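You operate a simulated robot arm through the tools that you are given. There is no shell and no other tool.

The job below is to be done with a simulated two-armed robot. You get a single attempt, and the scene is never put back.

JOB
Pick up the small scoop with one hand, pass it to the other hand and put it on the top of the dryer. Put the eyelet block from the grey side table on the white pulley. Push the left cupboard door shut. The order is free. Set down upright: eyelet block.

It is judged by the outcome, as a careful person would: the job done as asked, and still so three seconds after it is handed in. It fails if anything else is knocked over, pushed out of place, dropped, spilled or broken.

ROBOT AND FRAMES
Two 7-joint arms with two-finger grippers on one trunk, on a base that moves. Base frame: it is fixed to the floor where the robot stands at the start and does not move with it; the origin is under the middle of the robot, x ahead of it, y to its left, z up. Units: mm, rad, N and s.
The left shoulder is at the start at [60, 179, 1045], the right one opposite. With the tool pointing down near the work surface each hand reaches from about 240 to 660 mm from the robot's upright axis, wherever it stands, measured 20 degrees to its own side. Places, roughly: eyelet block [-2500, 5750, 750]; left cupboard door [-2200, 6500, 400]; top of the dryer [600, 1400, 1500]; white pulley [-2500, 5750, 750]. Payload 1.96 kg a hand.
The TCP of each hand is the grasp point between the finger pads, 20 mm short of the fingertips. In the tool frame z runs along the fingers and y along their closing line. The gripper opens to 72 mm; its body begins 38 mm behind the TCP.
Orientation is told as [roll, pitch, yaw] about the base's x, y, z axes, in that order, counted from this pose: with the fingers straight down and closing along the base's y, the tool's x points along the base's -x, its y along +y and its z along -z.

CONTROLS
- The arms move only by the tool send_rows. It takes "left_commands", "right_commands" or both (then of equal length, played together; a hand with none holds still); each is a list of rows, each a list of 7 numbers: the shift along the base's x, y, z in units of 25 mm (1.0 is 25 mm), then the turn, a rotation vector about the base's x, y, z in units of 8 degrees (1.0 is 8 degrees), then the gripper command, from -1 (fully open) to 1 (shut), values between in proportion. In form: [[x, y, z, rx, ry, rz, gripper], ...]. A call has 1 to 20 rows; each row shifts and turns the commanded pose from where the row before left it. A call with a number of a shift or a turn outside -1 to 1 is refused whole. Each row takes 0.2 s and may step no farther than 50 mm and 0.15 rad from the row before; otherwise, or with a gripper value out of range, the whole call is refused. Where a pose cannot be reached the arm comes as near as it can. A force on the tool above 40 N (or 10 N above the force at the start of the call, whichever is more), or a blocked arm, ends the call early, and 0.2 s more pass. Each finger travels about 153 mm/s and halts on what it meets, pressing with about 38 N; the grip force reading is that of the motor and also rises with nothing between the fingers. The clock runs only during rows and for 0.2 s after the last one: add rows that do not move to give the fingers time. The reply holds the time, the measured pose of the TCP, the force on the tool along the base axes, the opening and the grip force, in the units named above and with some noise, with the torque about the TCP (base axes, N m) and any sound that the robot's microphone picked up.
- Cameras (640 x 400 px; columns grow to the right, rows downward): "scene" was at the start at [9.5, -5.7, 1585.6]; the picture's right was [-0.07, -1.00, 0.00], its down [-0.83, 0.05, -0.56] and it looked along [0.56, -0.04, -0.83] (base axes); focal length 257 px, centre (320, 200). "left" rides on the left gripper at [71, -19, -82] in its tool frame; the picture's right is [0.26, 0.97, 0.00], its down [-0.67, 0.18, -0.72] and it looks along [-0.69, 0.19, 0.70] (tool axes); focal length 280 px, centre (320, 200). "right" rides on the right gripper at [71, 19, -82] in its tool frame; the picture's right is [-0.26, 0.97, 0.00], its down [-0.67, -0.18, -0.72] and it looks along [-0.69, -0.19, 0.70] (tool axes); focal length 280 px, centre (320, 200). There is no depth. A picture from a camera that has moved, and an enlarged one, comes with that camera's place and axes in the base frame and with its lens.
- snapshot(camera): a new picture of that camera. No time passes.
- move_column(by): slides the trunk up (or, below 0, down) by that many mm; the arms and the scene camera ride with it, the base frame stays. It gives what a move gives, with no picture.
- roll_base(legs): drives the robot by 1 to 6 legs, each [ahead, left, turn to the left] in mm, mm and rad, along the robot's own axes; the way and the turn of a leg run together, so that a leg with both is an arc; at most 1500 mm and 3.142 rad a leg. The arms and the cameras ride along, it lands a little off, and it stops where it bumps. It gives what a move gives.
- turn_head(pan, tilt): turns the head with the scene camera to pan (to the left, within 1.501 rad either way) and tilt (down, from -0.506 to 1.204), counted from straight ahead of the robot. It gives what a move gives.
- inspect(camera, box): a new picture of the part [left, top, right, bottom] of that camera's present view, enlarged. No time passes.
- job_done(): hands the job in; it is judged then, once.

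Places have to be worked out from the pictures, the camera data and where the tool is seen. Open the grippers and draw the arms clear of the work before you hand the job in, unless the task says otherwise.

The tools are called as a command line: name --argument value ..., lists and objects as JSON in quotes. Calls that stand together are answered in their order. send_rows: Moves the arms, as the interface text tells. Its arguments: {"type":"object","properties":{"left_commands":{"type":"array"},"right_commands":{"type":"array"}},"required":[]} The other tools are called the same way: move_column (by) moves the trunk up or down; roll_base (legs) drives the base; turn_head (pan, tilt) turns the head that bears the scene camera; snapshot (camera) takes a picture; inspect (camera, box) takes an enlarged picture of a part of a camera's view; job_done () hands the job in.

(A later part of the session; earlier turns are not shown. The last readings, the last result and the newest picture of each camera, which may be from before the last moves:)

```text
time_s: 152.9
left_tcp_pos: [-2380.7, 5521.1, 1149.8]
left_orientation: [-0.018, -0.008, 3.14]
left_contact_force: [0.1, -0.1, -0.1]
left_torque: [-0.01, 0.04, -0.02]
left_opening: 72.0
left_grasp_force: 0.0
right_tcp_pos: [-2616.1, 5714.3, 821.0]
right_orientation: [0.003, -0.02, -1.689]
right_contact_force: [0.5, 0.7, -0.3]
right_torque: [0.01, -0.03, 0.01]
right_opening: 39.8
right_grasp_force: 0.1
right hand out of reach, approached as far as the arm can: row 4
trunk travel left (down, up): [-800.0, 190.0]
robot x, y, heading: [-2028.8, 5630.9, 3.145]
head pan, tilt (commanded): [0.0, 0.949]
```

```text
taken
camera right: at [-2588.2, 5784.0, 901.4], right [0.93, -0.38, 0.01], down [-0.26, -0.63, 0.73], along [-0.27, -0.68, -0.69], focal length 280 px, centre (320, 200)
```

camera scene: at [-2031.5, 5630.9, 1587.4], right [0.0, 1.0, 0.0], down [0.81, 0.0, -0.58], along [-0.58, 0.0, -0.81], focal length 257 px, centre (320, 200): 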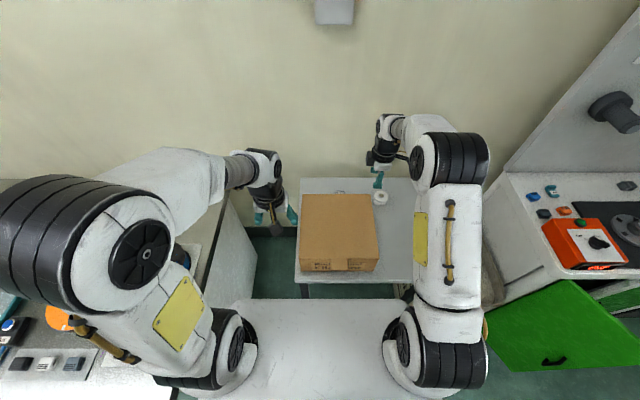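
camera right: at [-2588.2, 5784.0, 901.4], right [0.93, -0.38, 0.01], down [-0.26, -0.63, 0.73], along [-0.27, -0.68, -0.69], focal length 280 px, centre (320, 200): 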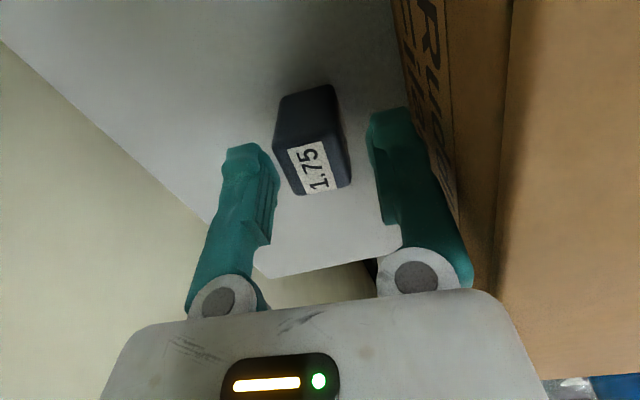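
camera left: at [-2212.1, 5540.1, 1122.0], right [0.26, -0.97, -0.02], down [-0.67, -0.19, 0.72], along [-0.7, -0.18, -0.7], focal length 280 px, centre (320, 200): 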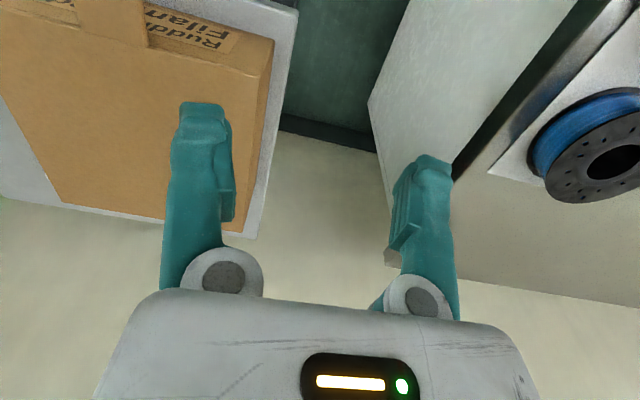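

The hand straddles the block top without contact, but the arm is at its limit, so I lower the trunk by 20 mm instead to bring the pads down around the block.

move_column --by -20

snapshot --camera "right"

```text
time_s: 153.6
left_tcp_pos: [-2380.5, 5522.9, 1130.0]
left_orientation: [-0.018, -0.009, 3.139]
left_contact_force: [-0.1, -0.9, -0.3]
left_torque: [0.02, -0.02, -0.02]
left_opening: 72.1
left_grasp_force: 0.0
right_tcp_pos: [-2615.5, 5713.7, 801.5]
right_orientation: [0.004, -0.02, -1.69]
right_contact_force: [-0.6, 0.2, 0.8]
right_torque: [0.01, -0.02, 0.0]
right_opening: 39.9
right_grasp_force: 0.1
trunk travel left (down, up): [-780.0, 210.0]
robot x, y, heading: [-2032.6, 5629.3, 3.147]
head pan, tilt (commanded): [0.0, 0.949]
```

```text
taken
camera right: at [-2588.1, 5784.1, 881.5], right [0.93, -0.38, 0.01], down [-0.26, -0.63, 0.73], along [-0.27, -0.68, -0.69], focal length 280 px, centre (320, 200)
```

right: 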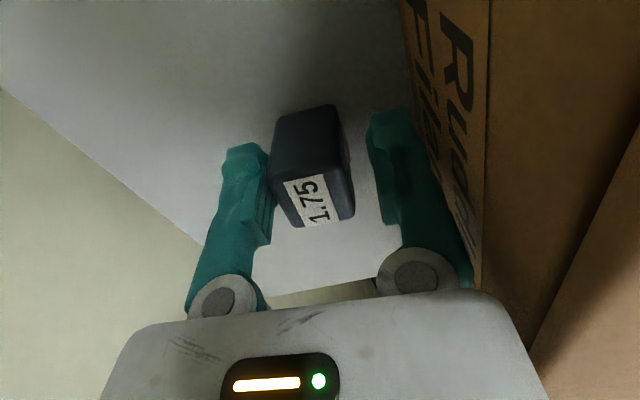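

The block sits between the pads with tips ~18 mm above the table. I close gently.

send_rows --right_commands '[[0, 0, 0, 0, 0, 0, 0.05], [0, 0, 0, 0, 0, 0, 0.15], [0, 0, 0, 0, 0, 0, 0.25], [0, 0, 0, 0, 0, 0, 1], [0, 0, 0, 0, 0, 0, 1], [0, 0, 0, 0, 0, 0, 1]]'

snapshot --camera "right"

```text
time_s: 155.0
left_tcp_pos: [-2382.0, 5522.6, 1130.6]
left_orientation: [-0.017, -0.007, 3.14]
left_contact_force: [0.6, -0.2, 0.0]
left_torque: [-0.01, -0.01, 0.01]
left_opening: 71.9
left_grasp_force: 0.0
right_tcp_pos: [-2615.7, 5713.9, 800.8]
right_orientation: [0.003, -0.02, -1.691]
right_contact_force: [0.7, 0.1, 0.5]
right_torque: [0.02, 0.0, -0.04]
right_opening: 28.8
right_grasp_force: 37.8
trunk travel left (down, up): [-780.0, 210.0]
robot x, y, heading: [-2029.1, 5633.7, 3.142]
head pan, tilt (commanded): [0.0, 0.949]
```

```text
taken
camera right: at [-2588.2, 5784.1, 881.4], right [0.93, -0.38, 0.01], down [-0.26, -0.63, 0.73], along [-0.27, -0.68, -0.69], focal length 280 px, centre (320, 200)
```

right: 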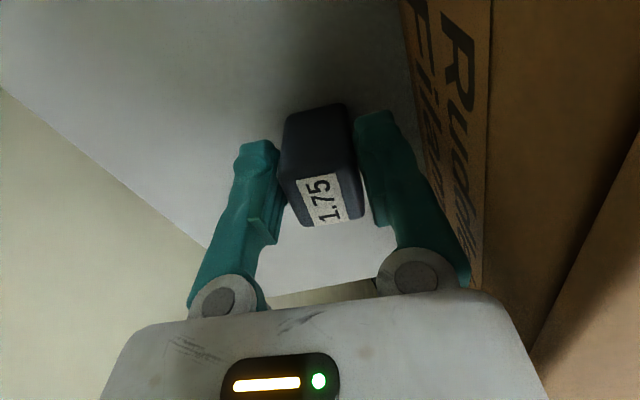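

Gripped (28.8 mm, 38 N). I lift straight up with the trunk by 100 mm so everything clears the box top.

move_column --by 100

snapshot --camera "right"

inspect --camera "scene" --box '[290, 120, 450, 260]'

```text
time_s: 156.3
left_tcp_pos: [-2380.8, 5522.2, 1229.9]
left_orientation: [-0.017, -0.011, 3.14]
left_contact_force: [-0.3, 0.7, 0.0]
left_torque: [0.01, -0.02, 0.02]
left_opening: 71.7
left_grasp_force: 0.1
right_tcp_pos: [-2616.1, 5714.5, 901.4]
right_orientation: [0.003, -0.019, -1.692]
right_contact_force: [0.3, -0.1, -1.8]
right_torque: [0.02, -0.01, 0.01]
right_opening: 28.5
right_grasp_force: 38.0
trunk travel left (down, up): [-880.0, 110.0]
robot x, y, heading: [-2032.0, 5632.3, 3.138]
head pan, tilt (commanded): [0.0, 0.949]
```

```text
taken
camera right: at [-2588.3, 5784.1, 981.3], right [0.93, -0.38, 0.01], down [-0.26, -0.63, 0.73], along [-0.27, -0.68, -0.69], focal length 280 px, centre (320, 200)
```

right: 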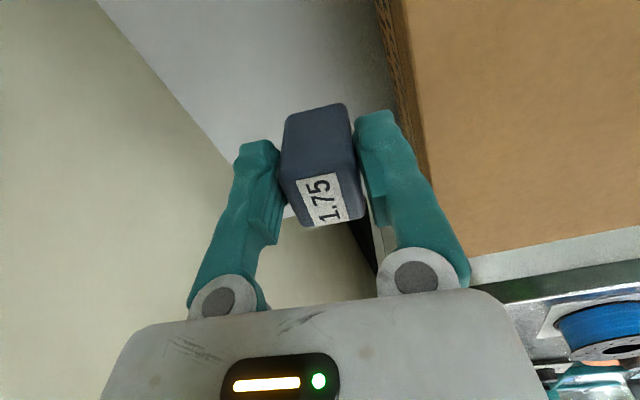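

```text
2.86 times, centred on (370, 190) of scene
camera zoom: at [-2046.8, 5631.0, 1777.4], right [0.0, 1.0, 0.0], down [0.81, 0.0, -0.58], along [-0.58, 0.0, -0.81], focal length 733 px, centre (177, 229)
```

zoom: 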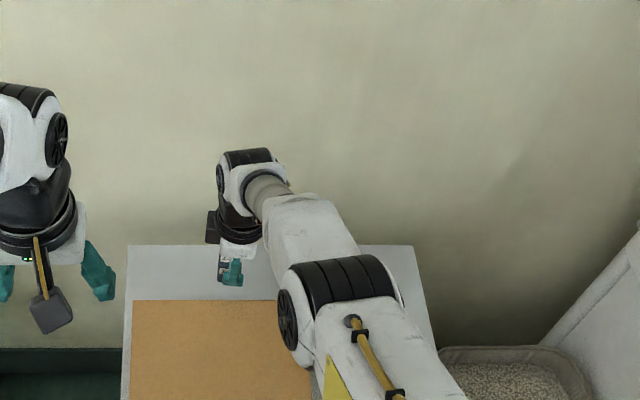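

The block is held upright. I carry it 152 mm along to above the pulley pin (≈[-2618,5866]).

send_rows --right_commands '[[0, 0.5, 0, 0, 0, 0, 1], [-0.02, 0.8, 0, 0, 0, 0, 1], [-0.02, 0.95, 0, 0, 0, 0, 1], [-0.02, 0.95, 0, 0, 0, 0, 1], [-0.02, 0.95, 0, 0, 0, 0, 1], [0, 0.95, 0, 0, 0, 0, 1], [0, 0.96, 0, 0, 0, 0, 1], [0, 0, 0, 0, 0, 0, 1]]'

snapshot --camera "right"

inspect --camera "scene" --box '[330, 150, 430, 230]'

snapshot --camera "left"

```text
time_s: 158.1
left_tcp_pos: [-2381.6, 5522.1, 1229.8]
left_orientation: [-0.019, -0.008, 3.14]
left_contact_force: [-0.1, 0.1, 0.3]
left_torque: [0.02, -0.02, 0.0]
left_opening: 72.0
left_grasp_force: 0.0
right_tcp_pos: [-2616.0, 5865.5, 901.9]
right_orientation: [0.003, -0.018, -1.691]
right_contact_force: [0.0, -0.7, -0.2]
right_torque: [0.03, 0.01, -0.01]
right_opening: 28.6
right_grasp_force: 38.0
trunk travel left (down, up): [-880.0, 110.0]
robot x, y, heading: [-2031.3, 5632.5, 3.141]
head pan, tilt (commanded): [0.0, 0.949]
```

```text
taken
camera right: at [-2589.3, 5934.6, 982.0], right [0.93, -0.38, 0.01], down [-0.26, -0.63, 0.73], along [-0.27, -0.68, -0.69], focal length 280 px, centre (320, 200)
```

right: 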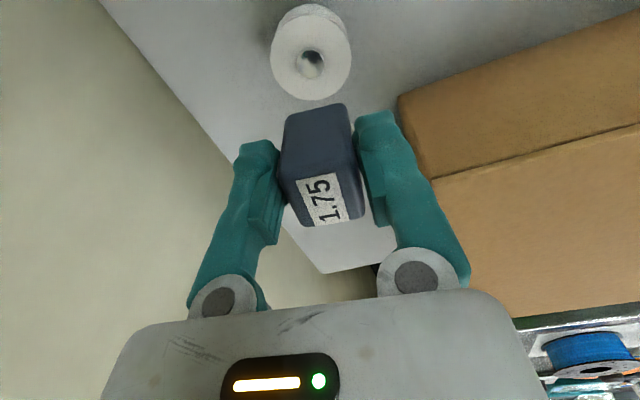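

```text
5.00 times, centred on (380, 190) of scene
camera zoom: at [-2046.6, 5630.5, 1777.4], right [0.0, 1.0, 0.0], down [0.81, 0.0, -0.58], along [-0.58, 0.0, -0.81], focal length 1283 px, centre (20, 250)
```

zoom: 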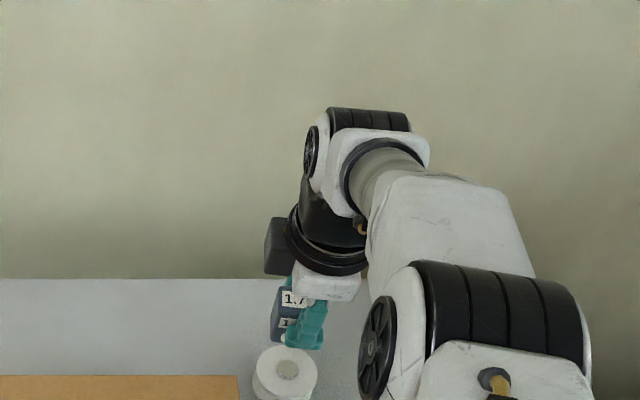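

```text
taken
camera left: at [-2307.0, 5539.7, 1311.8], right [0.26, -0.97, -0.02], down [-0.67, -0.19, 0.72], along [-0.7, -0.17, -0.7], focal length 280 px, centre (320, 200)
```

left: 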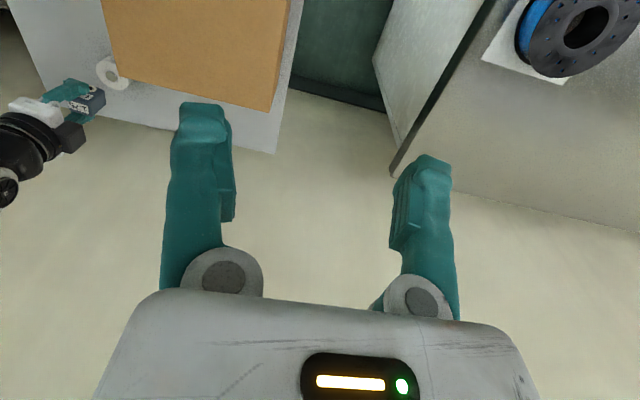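

The wrist view puts the pulley pin ~8 mm further along (+y) and ~3 mm toward the wall from the tool axis. I check this with zooms from the scene and left cameras.

inspect --camera "scene" --box '[376, 190, 408, 236]'

inspect --camera "left" --box '[40, 40, 160, 140]'

inspect --camera "right" --box '[250, 0, 380, 120]'

```text
8.70 times, centred on (392, 213) of scene
camera zoom: at [-2046.6, 5630.5, 1777.4], right [0.0, 1.0, 0.0], down [0.81, 0.0, -0.58], along [-0.58, 0.0, -0.81], focal length 2232 px, centre (-306, 87)
```

zoom: 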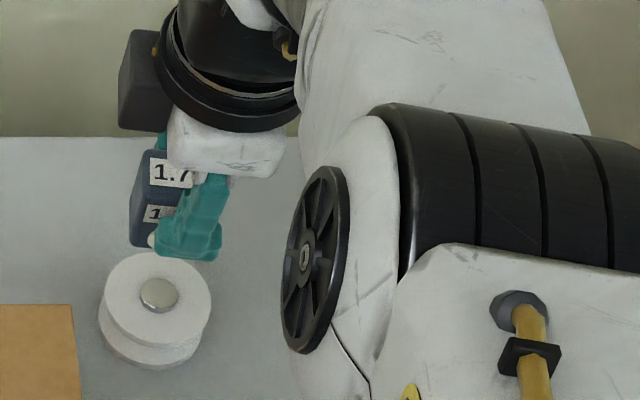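

```text
4.00 times, centred on (100, 90) of left
camera zoom: at [-2307.0, 5539.7, 1311.8], right [0.26, -0.97, -0.02], down [-0.67, -0.19, 0.72], along [-0.7, -0.17, -0.7], focal length 1122 px, centre (1200, 640)
```

zoom: 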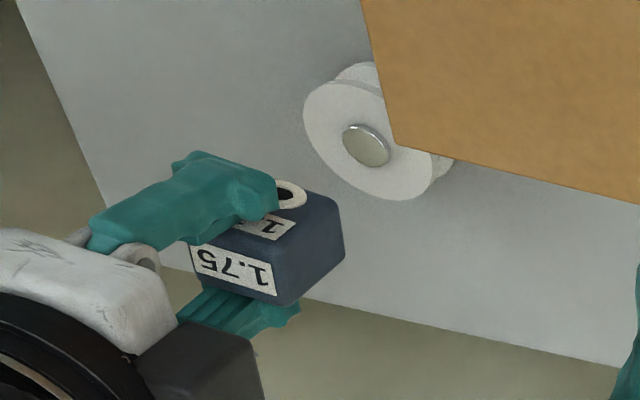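

```text
3.33 times, centred on (315, 60) of right
camera zoom: at [-2589.3, 5934.6, 982.0], right [0.93, -0.38, 0.01], down [-0.26, -0.63, 0.73], along [-0.27, -0.68, -0.69], focal length 935 px, centre (337, 667)
```

zoom: 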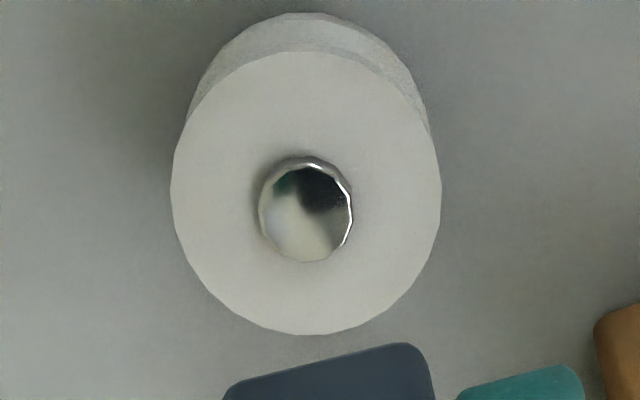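

Views agree: the pin is at about [-2618.7,5873] in the hand's frame. I shift there and lower with the trunk by 55 mm, leaving ~12 mm.

send_rows --right_commands '[[-0.05, 0.15, 0, 0, 0, 0, 1], [-0.055, 0.15, 0, 0, 0, 0, 1], [0, 0, 0, 0, 0, 0, 1]]'

move_column --by -50

snapshot --camera "right"

inspect --camera "left" --box '[20, 0, 180, 140]'

inspect --camera "scene" --box '[360, 160, 424, 230]'

```text
time_s: 158.9
left_tcp_pos: [-2381.5, 5523.1, 1230.6]
left_orientation: [-0.017, -0.008, 3.139]
left_contact_force: [0.1, 0.3, 0.4]
left_torque: [0.02, 0.01, -0.02]
left_opening: 72.1
left_grasp_force: 0.2
right_tcp_pos: [-2620.7, 5872.5, 901.5]
right_orientation: [0.002, -0.019, -1.692]
right_contact_force: [0.2, -0.5, -1.5]
right_torque: [-0.02, 0.02, 0.02]
right_opening: 28.4
right_grasp_force: 38.1
trunk travel left (down, up): [-880.0, 110.0]
robot x, y, heading: [-2031.0, 5635.0, 3.135]
head pan, tilt (commanded): [0.0, 0.949]
```

```text
time_s: 159.8
left_tcp_pos: [-2381.3, 5522.9, 1181.9]
left_orientation: [-0.018, -0.008, 3.14]
left_contact_force: [-0.6, 0.0, 0.4]
left_torque: [0.04, 0.0, 0.01]
left_opening: 72.0
left_grasp_force: 0.2
right_tcp_pos: [-2619.6, 5873.0, 851.9]
right_orientation: [0.002, -0.02, -1.692]
right_contact_force: [-0.5, -0.7, -0.1]
right_torque: [-0.01, -0.01, 0.03]
right_opening: 28.4
right_grasp_force: 37.9
trunk travel left (down, up): [-830.0, 160.0]
robot x, y, heading: [-2029.8, 5633.0, 3.14]
head pan, tilt (commanded): [0.0, 0.949]
```

```text
taken
camera right: at [-2592.3, 5942.5, 932.4], right [0.93, -0.38, 0.01], down [-0.26, -0.63, 0.73], along [-0.27, -0.68, -0.69], focal length 280 px, centre (320, 200)
```

right: 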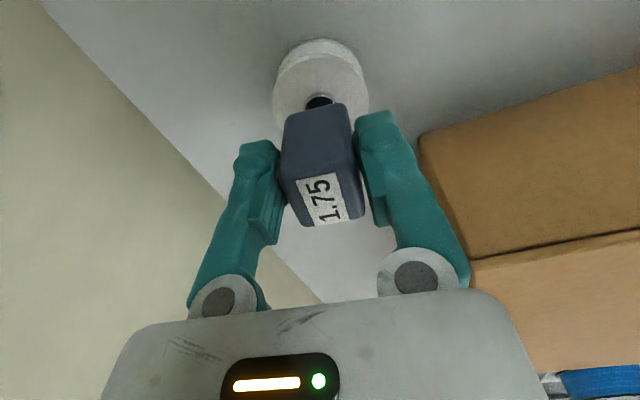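

```text
2.86 times, centred on (100, 70) of left
camera zoom: at [-2306.7, 5540.1, 1261.9], right [0.26, -0.97, -0.02], down [-0.67, -0.19, 0.72], along [-0.7, -0.17, -0.7], focal length 801 px, centre (949, 571)
```

zoom: 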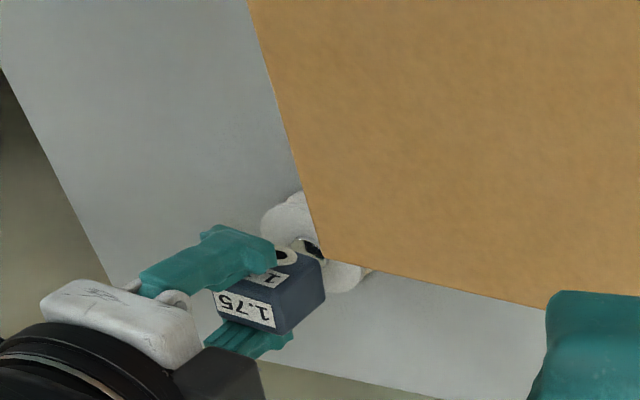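

```text
5.71 times, centred on (392, 195) of scene
camera zoom: at [-2046.2, 5631.0, 1727.4], right [0.0, 1.0, 0.0], down [0.81, 0.0, -0.58], along [-0.58, 0.0, -0.81], focal length 1467 px, centre (-91, 229)
```

zoom: 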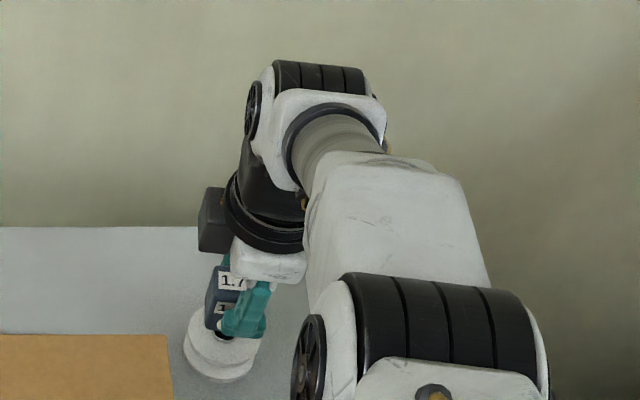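

The block hovers right above the pin. I zoom in to fine-tune the centring before lowering.

inspect --camera "right" --box '[260, 30, 380, 130]'

inspect --camera "scene" --box '[378, 196, 408, 226]'

inspect --camera "left" --box '[80, 55, 130, 105]'

```text
4.00 times, centred on (320, 80) of right
camera zoom: at [-2592.3, 5942.5, 932.4], right [0.93, -0.38, 0.01], down [-0.26, -0.63, 0.73], along [-0.27, -0.68, -0.69], focal length 1122 px, centre (320, 680)
```

zoom: 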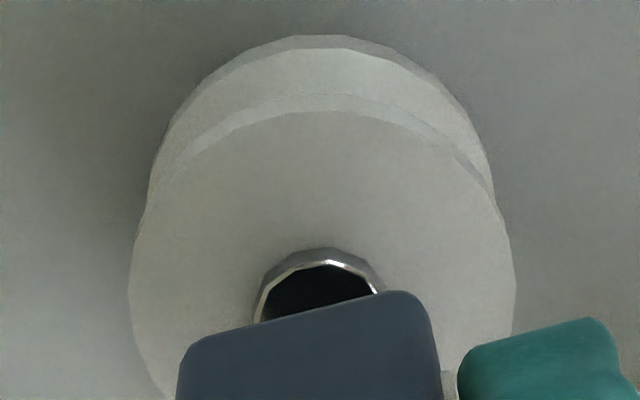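

```text
13.33 times, centred on (393, 211) of scene
camera zoom: at [-2046.2, 5631.0, 1727.4], right [0.0, 1.0, 0.0], down [0.81, 0.0, -0.58], along [-0.58, 0.0, -0.81], focal length 3422 px, centre (-653, 53)
```

zoom: 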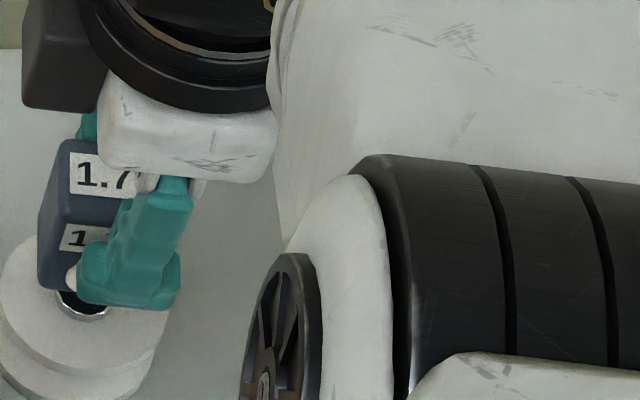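

```text
8.00 times, centred on (105, 80) of left
camera zoom: at [-2306.7, 5540.1, 1261.9], right [0.26, -0.97, -0.02], down [-0.67, -0.19, 0.72], along [-0.7, -0.17, -0.7], focal length 2243 px, centre (2040, 1160)
```

zoom: 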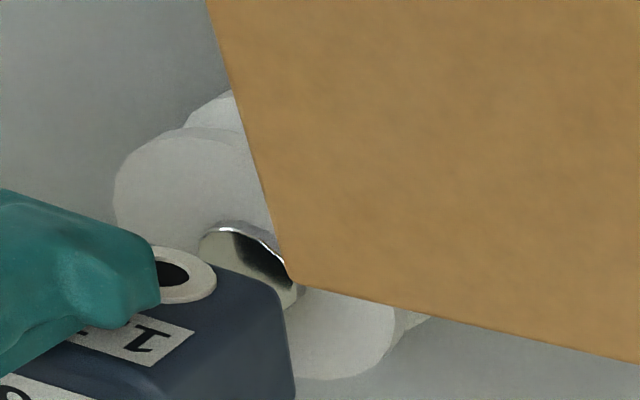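

Measured from the wrist view, the block's centre is ~2.5 mm short in +y and ~1.7 mm off in x relative to the pin. I correct that and lower 15 mm.

send_rows --right_commands '[[-0.056, 0.108, 0, 0, 0, 0, 1], [0, 0, 0, 0, 0, 0, 1]]'

move_column --by -15

inspect --camera "right" --box '[250, 30, 390, 140]'

inspect --camera "scene" --box '[370, 186, 410, 226]'

```text
time_s: 160.4
left_tcp_pos: [-2380.3, 5522.3, 1181.1]
left_orientation: [-0.016, -0.009, 3.14]
left_contact_force: [0.4, -0.4, 0.5]
left_torque: [0.01, 0.01, 0.01]
left_opening: 72.1
left_grasp_force: 0.1
right_tcp_pos: [-2621.1, 5876.7, 852.7]
right_orientation: [-0.002, -0.019, -1.69]
right_contact_force: [-0.1, -0.3, 0.5]
right_torque: [0.0, -0.03, 0.03]
right_opening: 28.5
right_grasp_force: 38.1
trunk travel left (down, up): [-830.0, 160.0]
robot x, y, heading: [-2033.2, 5629.8, 3.143]
head pan, tilt (commanded): [0.0, 0.949]
```

```text
time_s: 161.1
left_tcp_pos: [-2379.5, 5522.9, 1165.9]
left_orientation: [-0.017, -0.009, 3.139]
left_contact_force: [-0.5, 0.2, -0.4]
left_torque: [0.0, -0.01, 0.0]
left_opening: 72.1
left_grasp_force: 0.0
right_tcp_pos: [-2619.6, 5874.4, 837.0]
right_orientation: [0.0, -0.018, -1.692]
right_contact_force: [0.4, -0.2, -0.6]
right_torque: [0.01, 0.02, 0.0]
right_opening: 28.5
right_grasp_force: 38.0
trunk travel left (down, up): [-815.0, 175.0]
robot x, y, heading: [-2030.6, 5629.9, 3.14]
head pan, tilt (commanded): [0.0, 0.949]
```

```text
3.64 times, centred on (320, 85) of right
camera zoom: at [-2592.8, 5944.8, 917.7], right [0.93, -0.38, 0.0], down [-0.26, -0.63, 0.73], along [-0.27, -0.68, -0.69], focal length 1020 px, centre (320, 618)
```

zoom: 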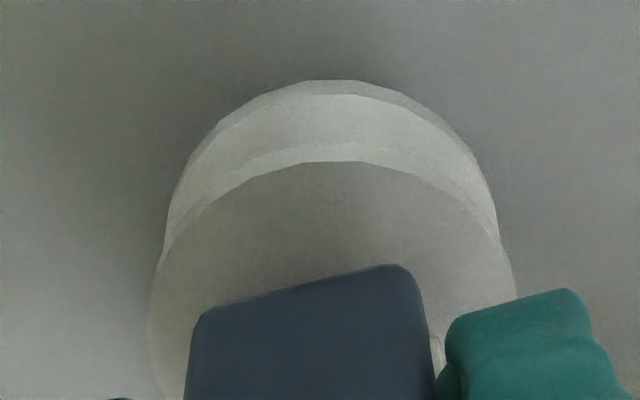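

```text
10.00 times, centred on (390, 206) of scene
camera zoom: at [-2046.5, 5631.1, 1712.4], right [0.0, 1.0, 0.0], down [0.81, 0.0, -0.58], along [-0.58, 0.0, -0.81], focal length 2567 px, centre (-380, 140)
```

zoom: 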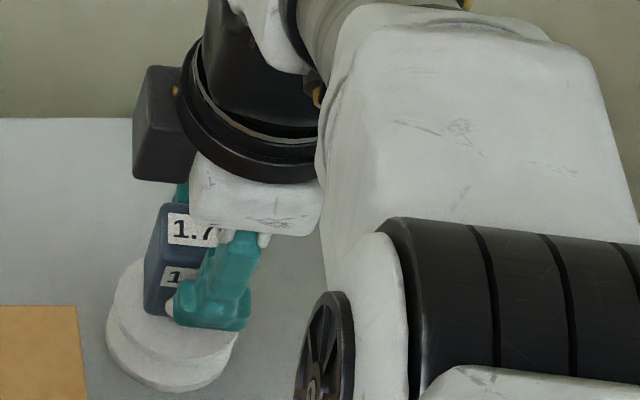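

Scene geometry puts the block centre within ~2 mm of the pulley axis in both directions. I lower in small steps watching the force.

move_column --by -5

move_column --by -3

inspect --camera "scene" --box '[370, 186, 410, 226]'

```text
time_s: 161.6
left_tcp_pos: [-2381.6, 5524.0, 1160.2]
left_orientation: [-0.018, -0.008, 3.14]
left_contact_force: [0.6, 0.3, 0.0]
left_torque: [-0.01, 0.0, 0.0]
left_opening: 72.0
left_grasp_force: 0.0
right_tcp_pos: [-2620.7, 5874.7, 832.3]
right_orientation: [-0.001, -0.019, -1.691]
right_contact_force: [-0.4, -0.1, -1.1]
right_torque: [-0.01, -0.04, 0.01]
right_opening: 28.5
right_grasp_force: 38.1
trunk travel left (down, up): [-810.0, 180.0]
robot x, y, heading: [-2029.1, 5632.6, 3.144]
head pan, tilt (commanded): [0.0, 0.949]
```

```text
time_s: 162.1
left_tcp_pos: [-2380.4, 5523.0, 1157.4]
left_orientation: [-0.017, -0.007, 3.139]
left_contact_force: [-0.1, 0.8, 1.2]
left_torque: [0.0, -0.03, -0.02]
left_opening: 72.0
left_grasp_force: 0.0
right_tcp_pos: [-2621.2, 5875.6, 830.3]
right_orientation: [0.0, -0.019, -1.691]
right_contact_force: [0.3, -0.5, -1.2]
right_torque: [0.0, 0.01, 0.01]
right_opening: 28.4
right_grasp_force: 37.9
trunk travel left (down, up): [-807.0, 183.0]
robot x, y, heading: [-2034.9, 5634.6, 3.137]
head pan, tilt (commanded): [0.0, 0.949]
```

```text
10.00 times, centred on (390, 206) of scene
camera zoom: at [-2046.7, 5631.1, 1704.4], right [0.0, 1.0, 0.0], down [0.81, 0.0, -0.58], along [-0.58, 0.0, -0.81], focal length 2567 px, centre (-380, 140)
```

zoom: 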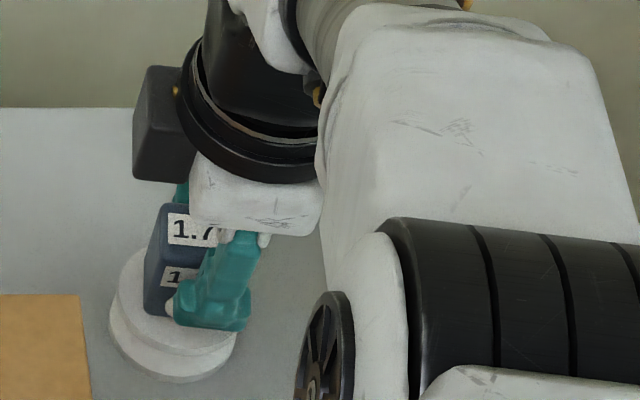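

Still no contact (weight about −1.2 N). I continue lowering by 3 mm steps.

move_column --by -3

move_column --by -2

```text
time_s: 162.6
left_tcp_pos: [-2379.5, 5522.5, 1155.3]
left_orientation: [-0.016, -0.01, 3.14]
left_contact_force: [0.3, -0.3, 1.5]
left_torque: [0.03, 0.0, 0.03]
left_opening: 72.0
left_grasp_force: 0.2
right_tcp_pos: [-2620.7, 5875.7, 829.9]
right_orientation: [-0.003, -0.02, -1.691]
right_contact_force: [0.1, 0.7, 13.8]
right_torque: [-0.13, -0.06, 0.02]
right_opening: 28.0
right_grasp_force: 37.9
trunk travel left (down, up): [-804.0, 186.0]
robot x, y, heading: [-2031.1, 5631.4, 3.139]
head pan, tilt (commanded): [0.0, 0.949]
```

```text
time_s: 163.2
left_tcp_pos: [-2378.6, 5520.5, 1154.4]
left_orientation: [-0.018, -0.012, 3.139]
left_contact_force: [-1.0, -0.1, -0.3]
left_torque: [0.04, 0.0, 0.01]
left_opening: 72.2
left_grasp_force: 0.0
right_tcp_pos: [-2620.0, 5874.5, 828.9]
right_orientation: [-0.009, -0.018, -1.69]
right_contact_force: [-3.2, 1.7, 31.0]
right_torque: [-0.13, 0.07, -0.03]
right_opening: 28.4
right_grasp_force: 37.8
trunk travel left (down, up): [-802.0, 188.0]
robot x, y, heading: [-2033.2, 5633.9, 3.139]
head pan, tilt (commanded): [0.0, 0.949]
```

Contact at TCP z≈829.5 (31 N now). I ease the trunk up ~1.5 mm to relieve the pressure, then check.

move_column --by 1.5

inspect --camera "scene" --box '[370, 186, 410, 226]'

inspect --camera "right" --box '[240, 50, 400, 240]'

```text
time_s: 163.7
left_tcp_pos: [-2379.1, 5520.9, 1154.9]
left_orientation: [-0.017, -0.01, 3.14]
left_contact_force: [-0.2, 0.1, -0.9]
left_torque: [0.01, -0.02, -0.02]
left_opening: 71.6
left_grasp_force: 0.2
right_tcp_pos: [-2620.7, 5874.2, 828.9]
right_orientation: [-0.004, -0.017, -1.691]
right_contact_force: [-6.9, 2.6, 27.4]
right_torque: [-0.09, 0.24, -0.05]
right_opening: 28.6
right_grasp_force: 37.5
trunk travel left (down, up): [-803.0, 187.0]
robot x, y, heading: [-2028.5, 5631.6, 3.139]
head pan, tilt (commanded): [0.0, 0.949]
```

```text
10.00 times, centred on (390, 206) of scene
camera zoom: at [-2043.0, 5629.7, 1701.0], right [0.0, 1.0, 0.0], down [0.81, 0.0, -0.58], along [-0.58, 0.0, -0.81], focal length 2567 px, centre (-380, 140)
```

zoom: 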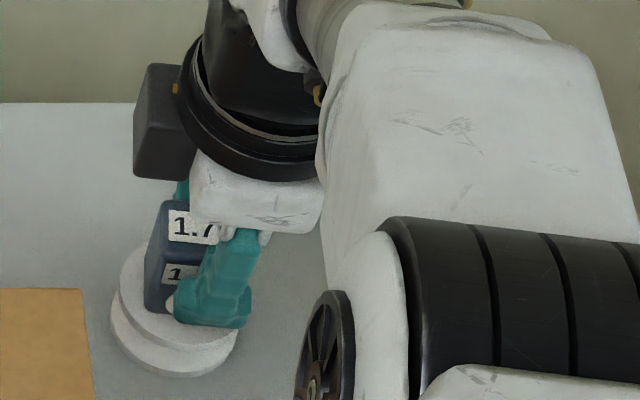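

```text
2.11 times, centred on (320, 145) of right
camera zoom: at [-2591.6, 5944.2, 908.5], right [0.93, -0.38, 0.0], down [-0.26, -0.64, 0.73], along [-0.27, -0.67, -0.69], focal length 590 px, centre (320, 316)
```

zoom: 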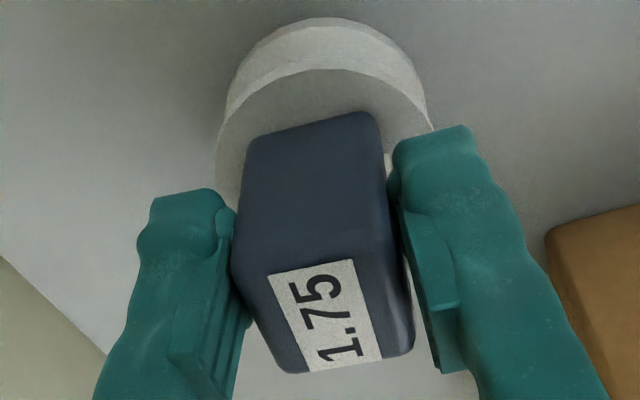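

Still 27 N pressing; I ease up another 2 mm.

move_column --by 2

```text
time_s: 164.2
left_tcp_pos: [-2380.5, 5522.4, 1157.8]
left_orientation: [-0.019, -0.009, 3.139]
left_contact_force: [0.5, -0.1, -0.6]
left_torque: [-0.02, 0.01, 0.02]
left_opening: 71.8
left_grasp_force: 0.2
right_tcp_pos: [-2618.9, 5874.4, 828.2]
right_orientation: [-0.002, -0.019, -1.69]
right_contact_force: [-4.9, 1.3, 17.1]
right_torque: [-0.06, 0.23, -0.02]
right_opening: 28.7
right_grasp_force: 38.0
trunk travel left (down, up): [-805.0, 185.0]
robot x, y, heading: [-2030.0, 5632.1, 3.142]
head pan, tilt (commanded): [0.0, 0.949]
```

move_column --by 1.5

```text
time_s: 164.7
left_tcp_pos: [-2381.0, 5521.8, 1156.9]
left_orientation: [-0.018, -0.01, 3.141]
left_contact_force: [-0.7, -0.1, -0.8]
left_torque: [0.0, -0.01, 0.02]
left_opening: 72.0
left_grasp_force: 0.0
right_tcp_pos: [-2618.1, 5875.2, 828.8]
right_orientation: [0.0, -0.02, -1.693]
right_contact_force: [-1.6, -0.7, 4.7]
right_torque: [-0.07, 0.02, 0.01]
right_opening: 28.6
right_grasp_force: 37.7
trunk travel left (down, up): [-807.0, 183.0]
robot x, y, heading: [-2035.0, 5630.4, 3.145]
head pan, tilt (commanded): [0.0, 0.949]
```

Down to ~5 N, resting on the pin. I open the right gripper slowly to about 36 mm and look.

send_rows --right_commands '[[0, 0, 0, 0, 0, 0, 0.2], [0, 0, 0, 0, 0, 0, 0.16], [0, 0, 0, 0, 0, 0, 0.12], [0, 0, 0, 0, 0, 0, 0.06], [0, 0, 0, 0, 0, 0, 0.0], [0, 0, 0, 0, 0, 0, 0.0]]'

inspect --camera "right" --box '[240, 50, 400, 240]'

inspect --camera "scene" --box '[370, 186, 410, 226]'

```text
time_s: 166.1
left_tcp_pos: [-2381.7, 5522.6, 1157.9]
left_orientation: [-0.018, -0.007, 3.139]
left_contact_force: [-0.4, 0.5, 0.2]
left_torque: [0.03, -0.01, -0.03]
left_opening: 71.8
left_grasp_force: 0.1
right_tcp_pos: [-2621.4, 5874.7, 829.6]
right_orientation: [-0.002, -0.019, -1.693]
right_contact_force: [-1.1, -1.2, 0.1]
right_torque: [0.01, -0.03, -0.01]
right_opening: 35.8
right_grasp_force: 0.0
trunk travel left (down, up): [-807.0, 183.0]
robot x, y, heading: [-2031.8, 5632.4, 3.144]
head pan, tilt (commanded): [0.0, 0.949]
```

```text
2.11 times, centred on (320, 145) of right
camera zoom: at [-2592.8, 5944.8, 909.7], right [0.93, -0.38, 0.0], down [-0.26, -0.63, 0.73], along [-0.27, -0.68, -0.69], focal length 590 px, centre (320, 316)
```

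zoom: 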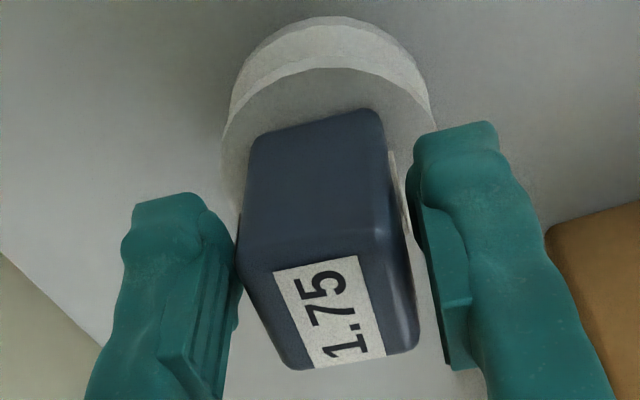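

```text
10.00 times, centred on (390, 206) of scene
camera zoom: at [-2046.5, 5631.1, 1704.4], right [0.0, 1.0, 0.0], down [0.81, 0.0, -0.58], along [-0.58, 0.0, -0.81], focal length 2567 px, centre (-380, 140)
```

zoom: 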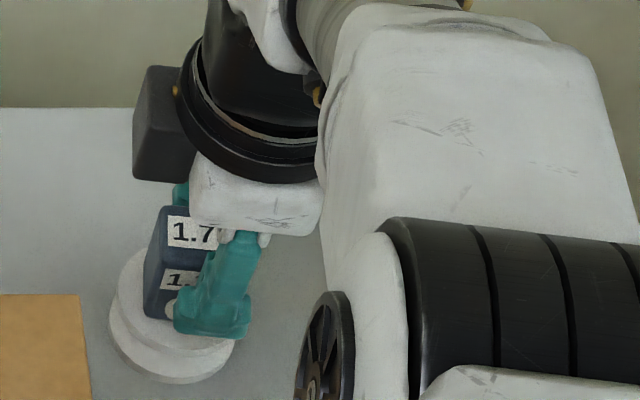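

The block stands by itself on the pulley. I open further to the full width and check again before withdrawing.

send_rows --right_commands '[[0, 0, 0, 0, 0, 0, -0.1], [0, 0, 0, 0, 0, 0, -0.25], [0, 0, 0, 0, 0, 0, -0.5], [0, 0, 0, 0, 0, 0, -0.8], [0, 0, 0, 0, 0, 0, -1], [0, 0, 0, 0, 0, 0, -1]]'

inspect --camera "right" --box '[220, 50, 420, 240]'

inspect --camera "scene" --box '[370, 186, 410, 226]'

```text
time_s: 167.5
left_tcp_pos: [-2380.3, 5523.6, 1157.9]
left_orientation: [-0.016, -0.009, 3.139]
left_contact_force: [0.7, -0.4, -1.1]
left_torque: [-0.01, -0.01, -0.03]
left_opening: 71.7
left_grasp_force: 0.1
right_tcp_pos: [-2620.7, 5874.1, 828.8]
right_orientation: [-0.002, -0.019, -1.693]
right_contact_force: [0.4, -1.2, -0.1]
right_torque: [0.0, -0.02, -0.02]
right_opening: 71.8
right_grasp_force: 0.1
trunk travel left (down, up): [-807.0, 183.0]
robot x, y, heading: [-2035.3, 5631.5, 3.141]
head pan, tilt (commanded): [0.0, 0.949]
```

```text
2.11 times, centred on (320, 145) of right
camera zoom: at [-2592.7, 5944.8, 909.8], right [0.93, -0.38, 0.0], down [-0.26, -0.63, 0.73], along [-0.27, -0.68, -0.69], focal length 590 px, centre (320, 316)
```

zoom: 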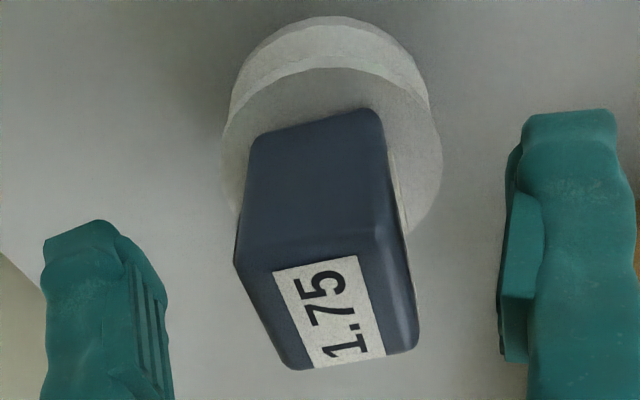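

```text
10.00 times, centred on (390, 206) of scene
camera zoom: at [-2046.4, 5631.0, 1704.4], right [0.0, 1.0, 0.0], down [0.81, 0.0, -0.58], along [-0.58, 0.0, -0.81], focal length 2567 px, centre (-380, 140)
```

zoom: 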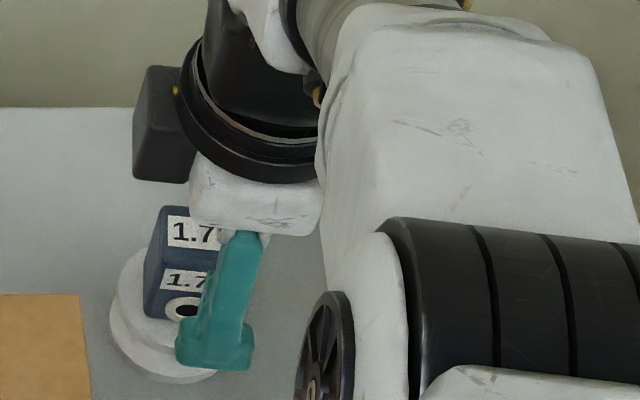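

The block stands upright on the pulley, fingers well clear. I withdraw straight up with the trunk.

move_column --by 120

snapshot --camera "right"

inspect --camera "scene" --box '[360, 186, 420, 246]'

```text
time_s: 169.0
left_tcp_pos: [-2381.6, 5522.6, 1277.9]
left_orientation: [-0.016, -0.009, 3.14]
left_contact_force: [0.2, -0.3, 0.0]
left_torque: [-0.05, -0.04, 0.01]
left_opening: 71.9
left_grasp_force: 0.1
right_tcp_pos: [-2620.7, 5874.8, 949.4]
right_orientation: [0.0, -0.018, -1.692]
right_contact_force: [1.6, 0.6, 0.3]
right_torque: [0.03, 0.01, 0.01]
right_opening: 72.0
right_grasp_force: 0.0
trunk travel left (down, up): [-927.0, 63.0]
robot x, y, heading: [-2031.1, 5632.9, 3.146]
head pan, tilt (commanded): [0.0, 0.949]
```

```text
taken
camera right: at [-2592.8, 5944.8, 1029.6], right [0.93, -0.38, 0.0], down [-0.26, -0.63, 0.73], along [-0.27, -0.68, -0.69], focal length 280 px, centre (320, 200)
```

right: 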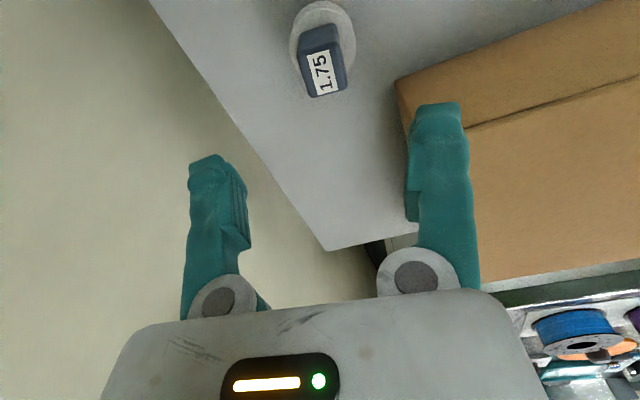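

```text
6.67 times, centred on (390, 216) of scene
camera zoom: at [-2046.6, 5631.1, 1824.4], right [0.0, 1.0, 0.0], down [0.81, 0.0, -0.58], along [-0.58, 0.0, -0.81], focal length 1711 px, centre (-147, 93)
```

zoom: 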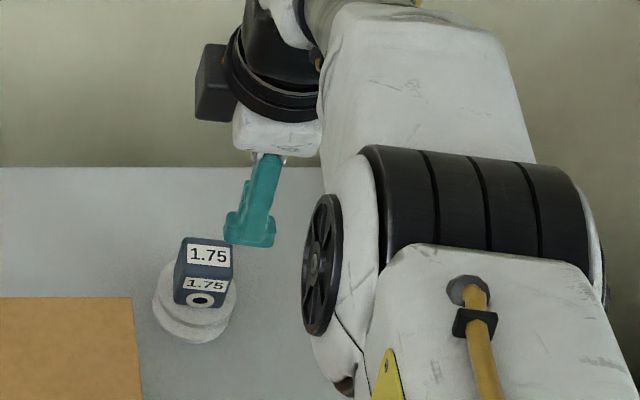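

The eyelet block is nicely upright on the pulley. I pull the right hand back toward the robot and then turn it back to neutral.

send_rows --right_commands '[[0.5, 0, 0.3, 0, 0, 0, -1], [0.9, 0, 0.3, 0, 0, 0, -1], [0.95, 0, 0.3, 0, 0, 0, -1], [0.95, 0, 0.2, 0, 0, 0, -1], [0.95, 0, 0, 0, 0, 0, -1], [0.95, 0, 0, 0, 0, 0, -1], [0.95, 0, 0, 0, 0, 0, -1], [0.95, 0, 0, 0, 0, 0, -1], [0.95, 0, 0, 0, 0, 0, -1], [0.95, 0, 0, 0, 0, 0, -1], [0.95, 0, 0, 0, 0, 0, -1], [0.95, 0, 0, 0, 0, 0, -1], [0, 0, 0, 0, 0, 0, -1]]'

send_rows --right_commands '[[0, 0, 0, 0, 0, -0.87, -1], [0, 0, 0, 0, 0, -0.87, -1], [0, 0, 0, 0, 0, -0.87, -1], [0, 0, 0, 0, 0, -0.87, -1], [0, 0, 0, 0, 0, -0.87, -1], [0, 0, 0, 0, 0, -0.87, -1], [0, 0, 0, 0, 0, -0.87, -1], [0, 0, 0, 0, 0, -0.87, -1], [0, 0, 0, 0, 0, -0.87, -1], [0, 0, 0, 0, 0, -0.87, -1], [0, 0, 0, 0, 0, -0.87, -1], [0, 0, 0, 0, 0, -0.87, -1], [0, 0, 0, 0, 0, 0, -1]]'

turn_head --pan -0.8 --tilt 0.7

snapshot --camera "scene"

```text
time_s: 171.8
left_tcp_pos: [-2380.8, 5522.3, 1278.2]
left_orientation: [-0.017, -0.009, 3.141]
left_contact_force: [0.4, 0.2, -0.6]
left_torque: [0.03, -0.02, 0.02]
left_opening: 71.9
left_grasp_force: 0.0
right_tcp_pos: [-2349.0, 5874.5, 977.4]
right_orientation: [-0.001, -0.018, -1.691]
right_contact_force: [-0.4, -0.6, 0.3]
right_torque: [0.01, -0.01, 0.0]
right_opening: 72.0
right_grasp_force: 0.0
trunk travel left (down, up): [-927.0, 63.0]
robot x, y, heading: [-2029.0, 5631.4, 3.143]
head pan, tilt (commanded): [0.0, 0.949]
```

```text
time_s: 174.6
left_tcp_pos: [-2380.6, 5523.5, 1278.1]
left_orientation: [-0.018, -0.008, 3.139]
left_contact_force: [0.4, -0.5, -0.4]
left_torque: [0.01, 0.0, 0.03]
left_opening: 71.9
left_grasp_force: 0.1
right_tcp_pos: [-2347.3, 5873.7, 977.1]
right_orientation: [-0.003, -0.021, 3.132]
right_contact_force: [-0.2, 0.3, 0.0]
right_torque: [0.03, 0.01, 0.01]
right_opening: 72.1
right_grasp_force: 0.0
trunk travel left (down, up): [-927.0, 63.0]
robot x, y, heading: [-2030.9, 5631.7, 3.139]
head pan, tilt (commanded): [0.0, 0.949]
```

```text
time_s: 175.7
left_tcp_pos: [-2380.0, 5523.4, 1277.3]
left_orientation: [-0.016, -0.008, 3.138]
left_contact_force: [0.6, 0.1, 0.6]
left_torque: [0.05, 0.02, -0.03]
left_opening: 71.8
left_grasp_force: 0.0
right_tcp_pos: [-2346.6, 5873.8, 977.5]
right_orientation: [-0.002, -0.019, 3.134]
right_contact_force: [0.0, 0.0, 0.0]
right_torque: [-0.02, 0.0, 0.02]
right_opening: 72.1
right_grasp_force: 0.1
trunk travel left (down, up): [-927.0, 63.0]
robot x, y, heading: [-2034.6, 5629.1, 3.148]
head pan, tilt (commanded): [-0.799, 0.7]
```

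```text
taken
camera scene: at [-2033.0, 5691.8, 1844.2], right [0.72, 0.7, 0.0], down [0.45, -0.46, -0.76], along [-0.53, 0.55, -0.64], focal length 257 px, centre (320, 200)
```

scene: 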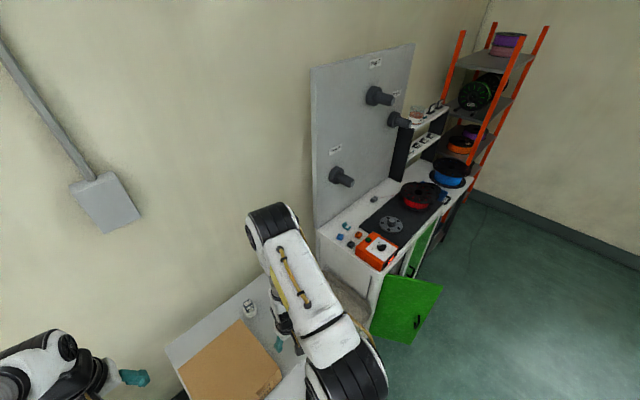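

Now the cupboard door. I back away from the table and move right to stand in front of the cupboard, then look at the door.

roll_base --legs '[[-400, 0, 0], [0, -820, 0]]'

turn_head --pan 0.0 --tilt 0.8

snapshot --camera "scene"

```text
time_s: 182.2
left_tcp_pos: [-1984.0, 6340.7, 1278.2]
left_orientation: [-0.016, -0.007, 3.142]
left_contact_force: [-0.4, -0.2, 0.7]
left_torque: [-0.02, -0.01, 0.02]
left_opening: 71.9
left_grasp_force: 0.1
right_tcp_pos: [-1951.3, 6692.9, 978.6]
right_orientation: [-0.003, -0.02, 3.137]
right_contact_force: [-1.2, 0.0, -0.1]
right_torque: [-0.01, 0.02, -0.04]
right_opening: 72.0
right_grasp_force: 0.1
trunk travel left (down, up): [-927.0, 63.0]
robot x, y, heading: [-1639.4, 6451.2, -3.138]
head pan, tilt (commanded): [-0.799, 0.7]
```

```text
time_s: 183.3
left_tcp_pos: [-1985.0, 6342.2, 1277.4]
left_orientation: [-0.017, -0.011, 3.141]
left_contact_force: [-0.1, 0.0, 0.9]
left_torque: [0.0, -0.01, 0.01]
left_opening: 72.0
left_grasp_force: 0.1
right_tcp_pos: [-1952.1, 6694.2, 977.3]
right_orientation: [-0.002, -0.02, 3.136]
right_contact_force: [-0.4, -0.1, 0.2]
right_torque: [0.02, -0.02, 0.01]
right_opening: 71.9
right_grasp_force: 0.2
trunk travel left (down, up): [-927.0, 63.0]
robot x, y, heading: [-1637.4, 6452.6, -3.138]
head pan, tilt (commanded): [0.0, 0.799]
```

```text
taken
camera scene: at [-1658.6, 6450.4, 1836.0], right [0.0, 1.0, 0.0], down [0.72, 0.0, -0.7], along [-0.7, 0.0, -0.72], focal length 257 px, centre (320, 200)
```

scene: 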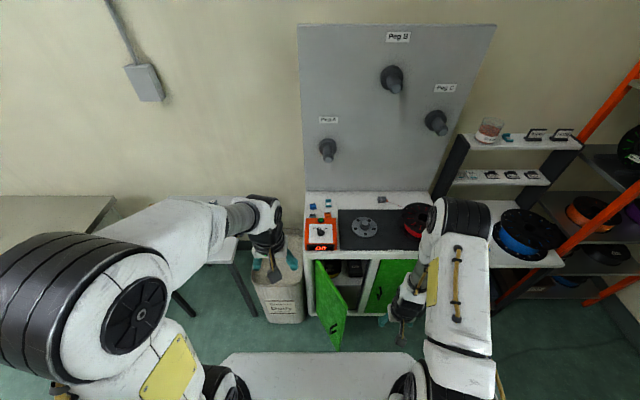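

The left door is clearly open, hinged on its left. I zoom to locate hinge, free edge and handle.

inspect --camera "scene" --box '[280, 190, 460, 360]'

snapshot --camera "left"

snapshot --camera "right"

```text
2.35 times, centred on (370, 275) of scene
camera zoom: at [-1658.6, 6450.4, 1836.0], right [0.0, 1.0, 0.0], down [0.72, 0.0, -0.7], along [-0.7, 0.0, -0.72], focal length 604 px, centre (202, 24)
```

zoom: 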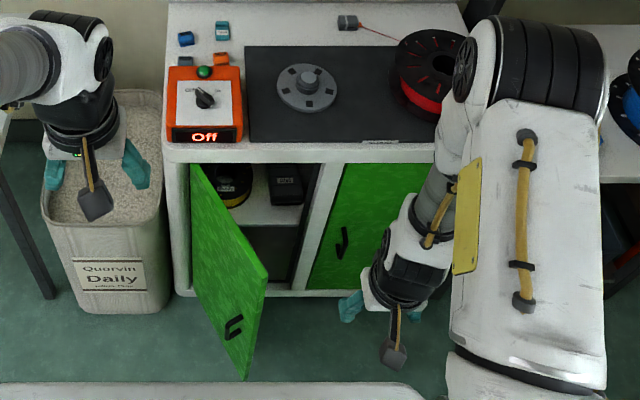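

```text
taken
camera left: at [-1911.0, 6359.1, 1358.9], right [0.26, -0.96, -0.02], down [-0.67, -0.2, 0.72], along [-0.7, -0.18, -0.7], focal length 280 px, centre (320, 200)
```

left: 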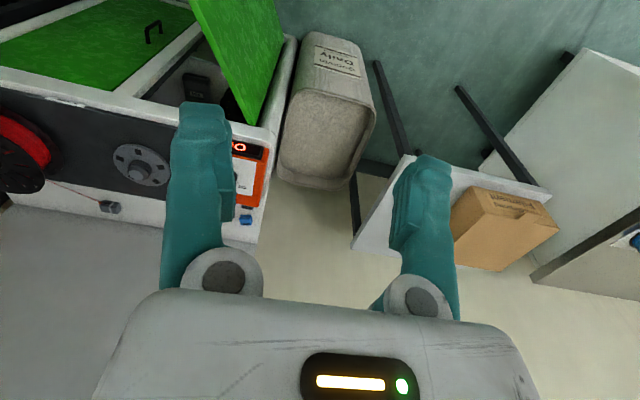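

```text
taken
camera right: at [-1879.5, 6674.1, 1057.7], right [-0.27, -0.96, 0.0], down [-0.66, 0.19, 0.73], along [-0.7, 0.19, -0.69], focal length 280 px, centre (320, 200)
```

right: 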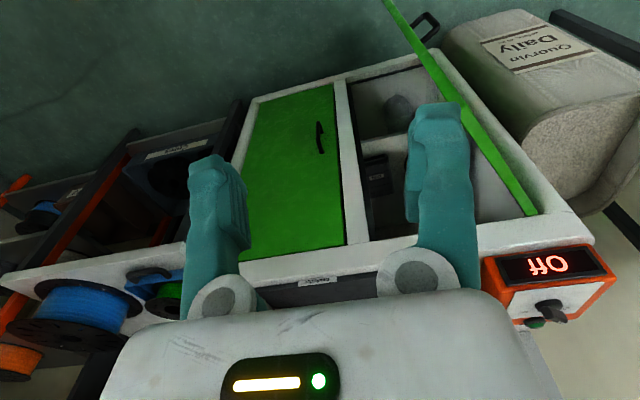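

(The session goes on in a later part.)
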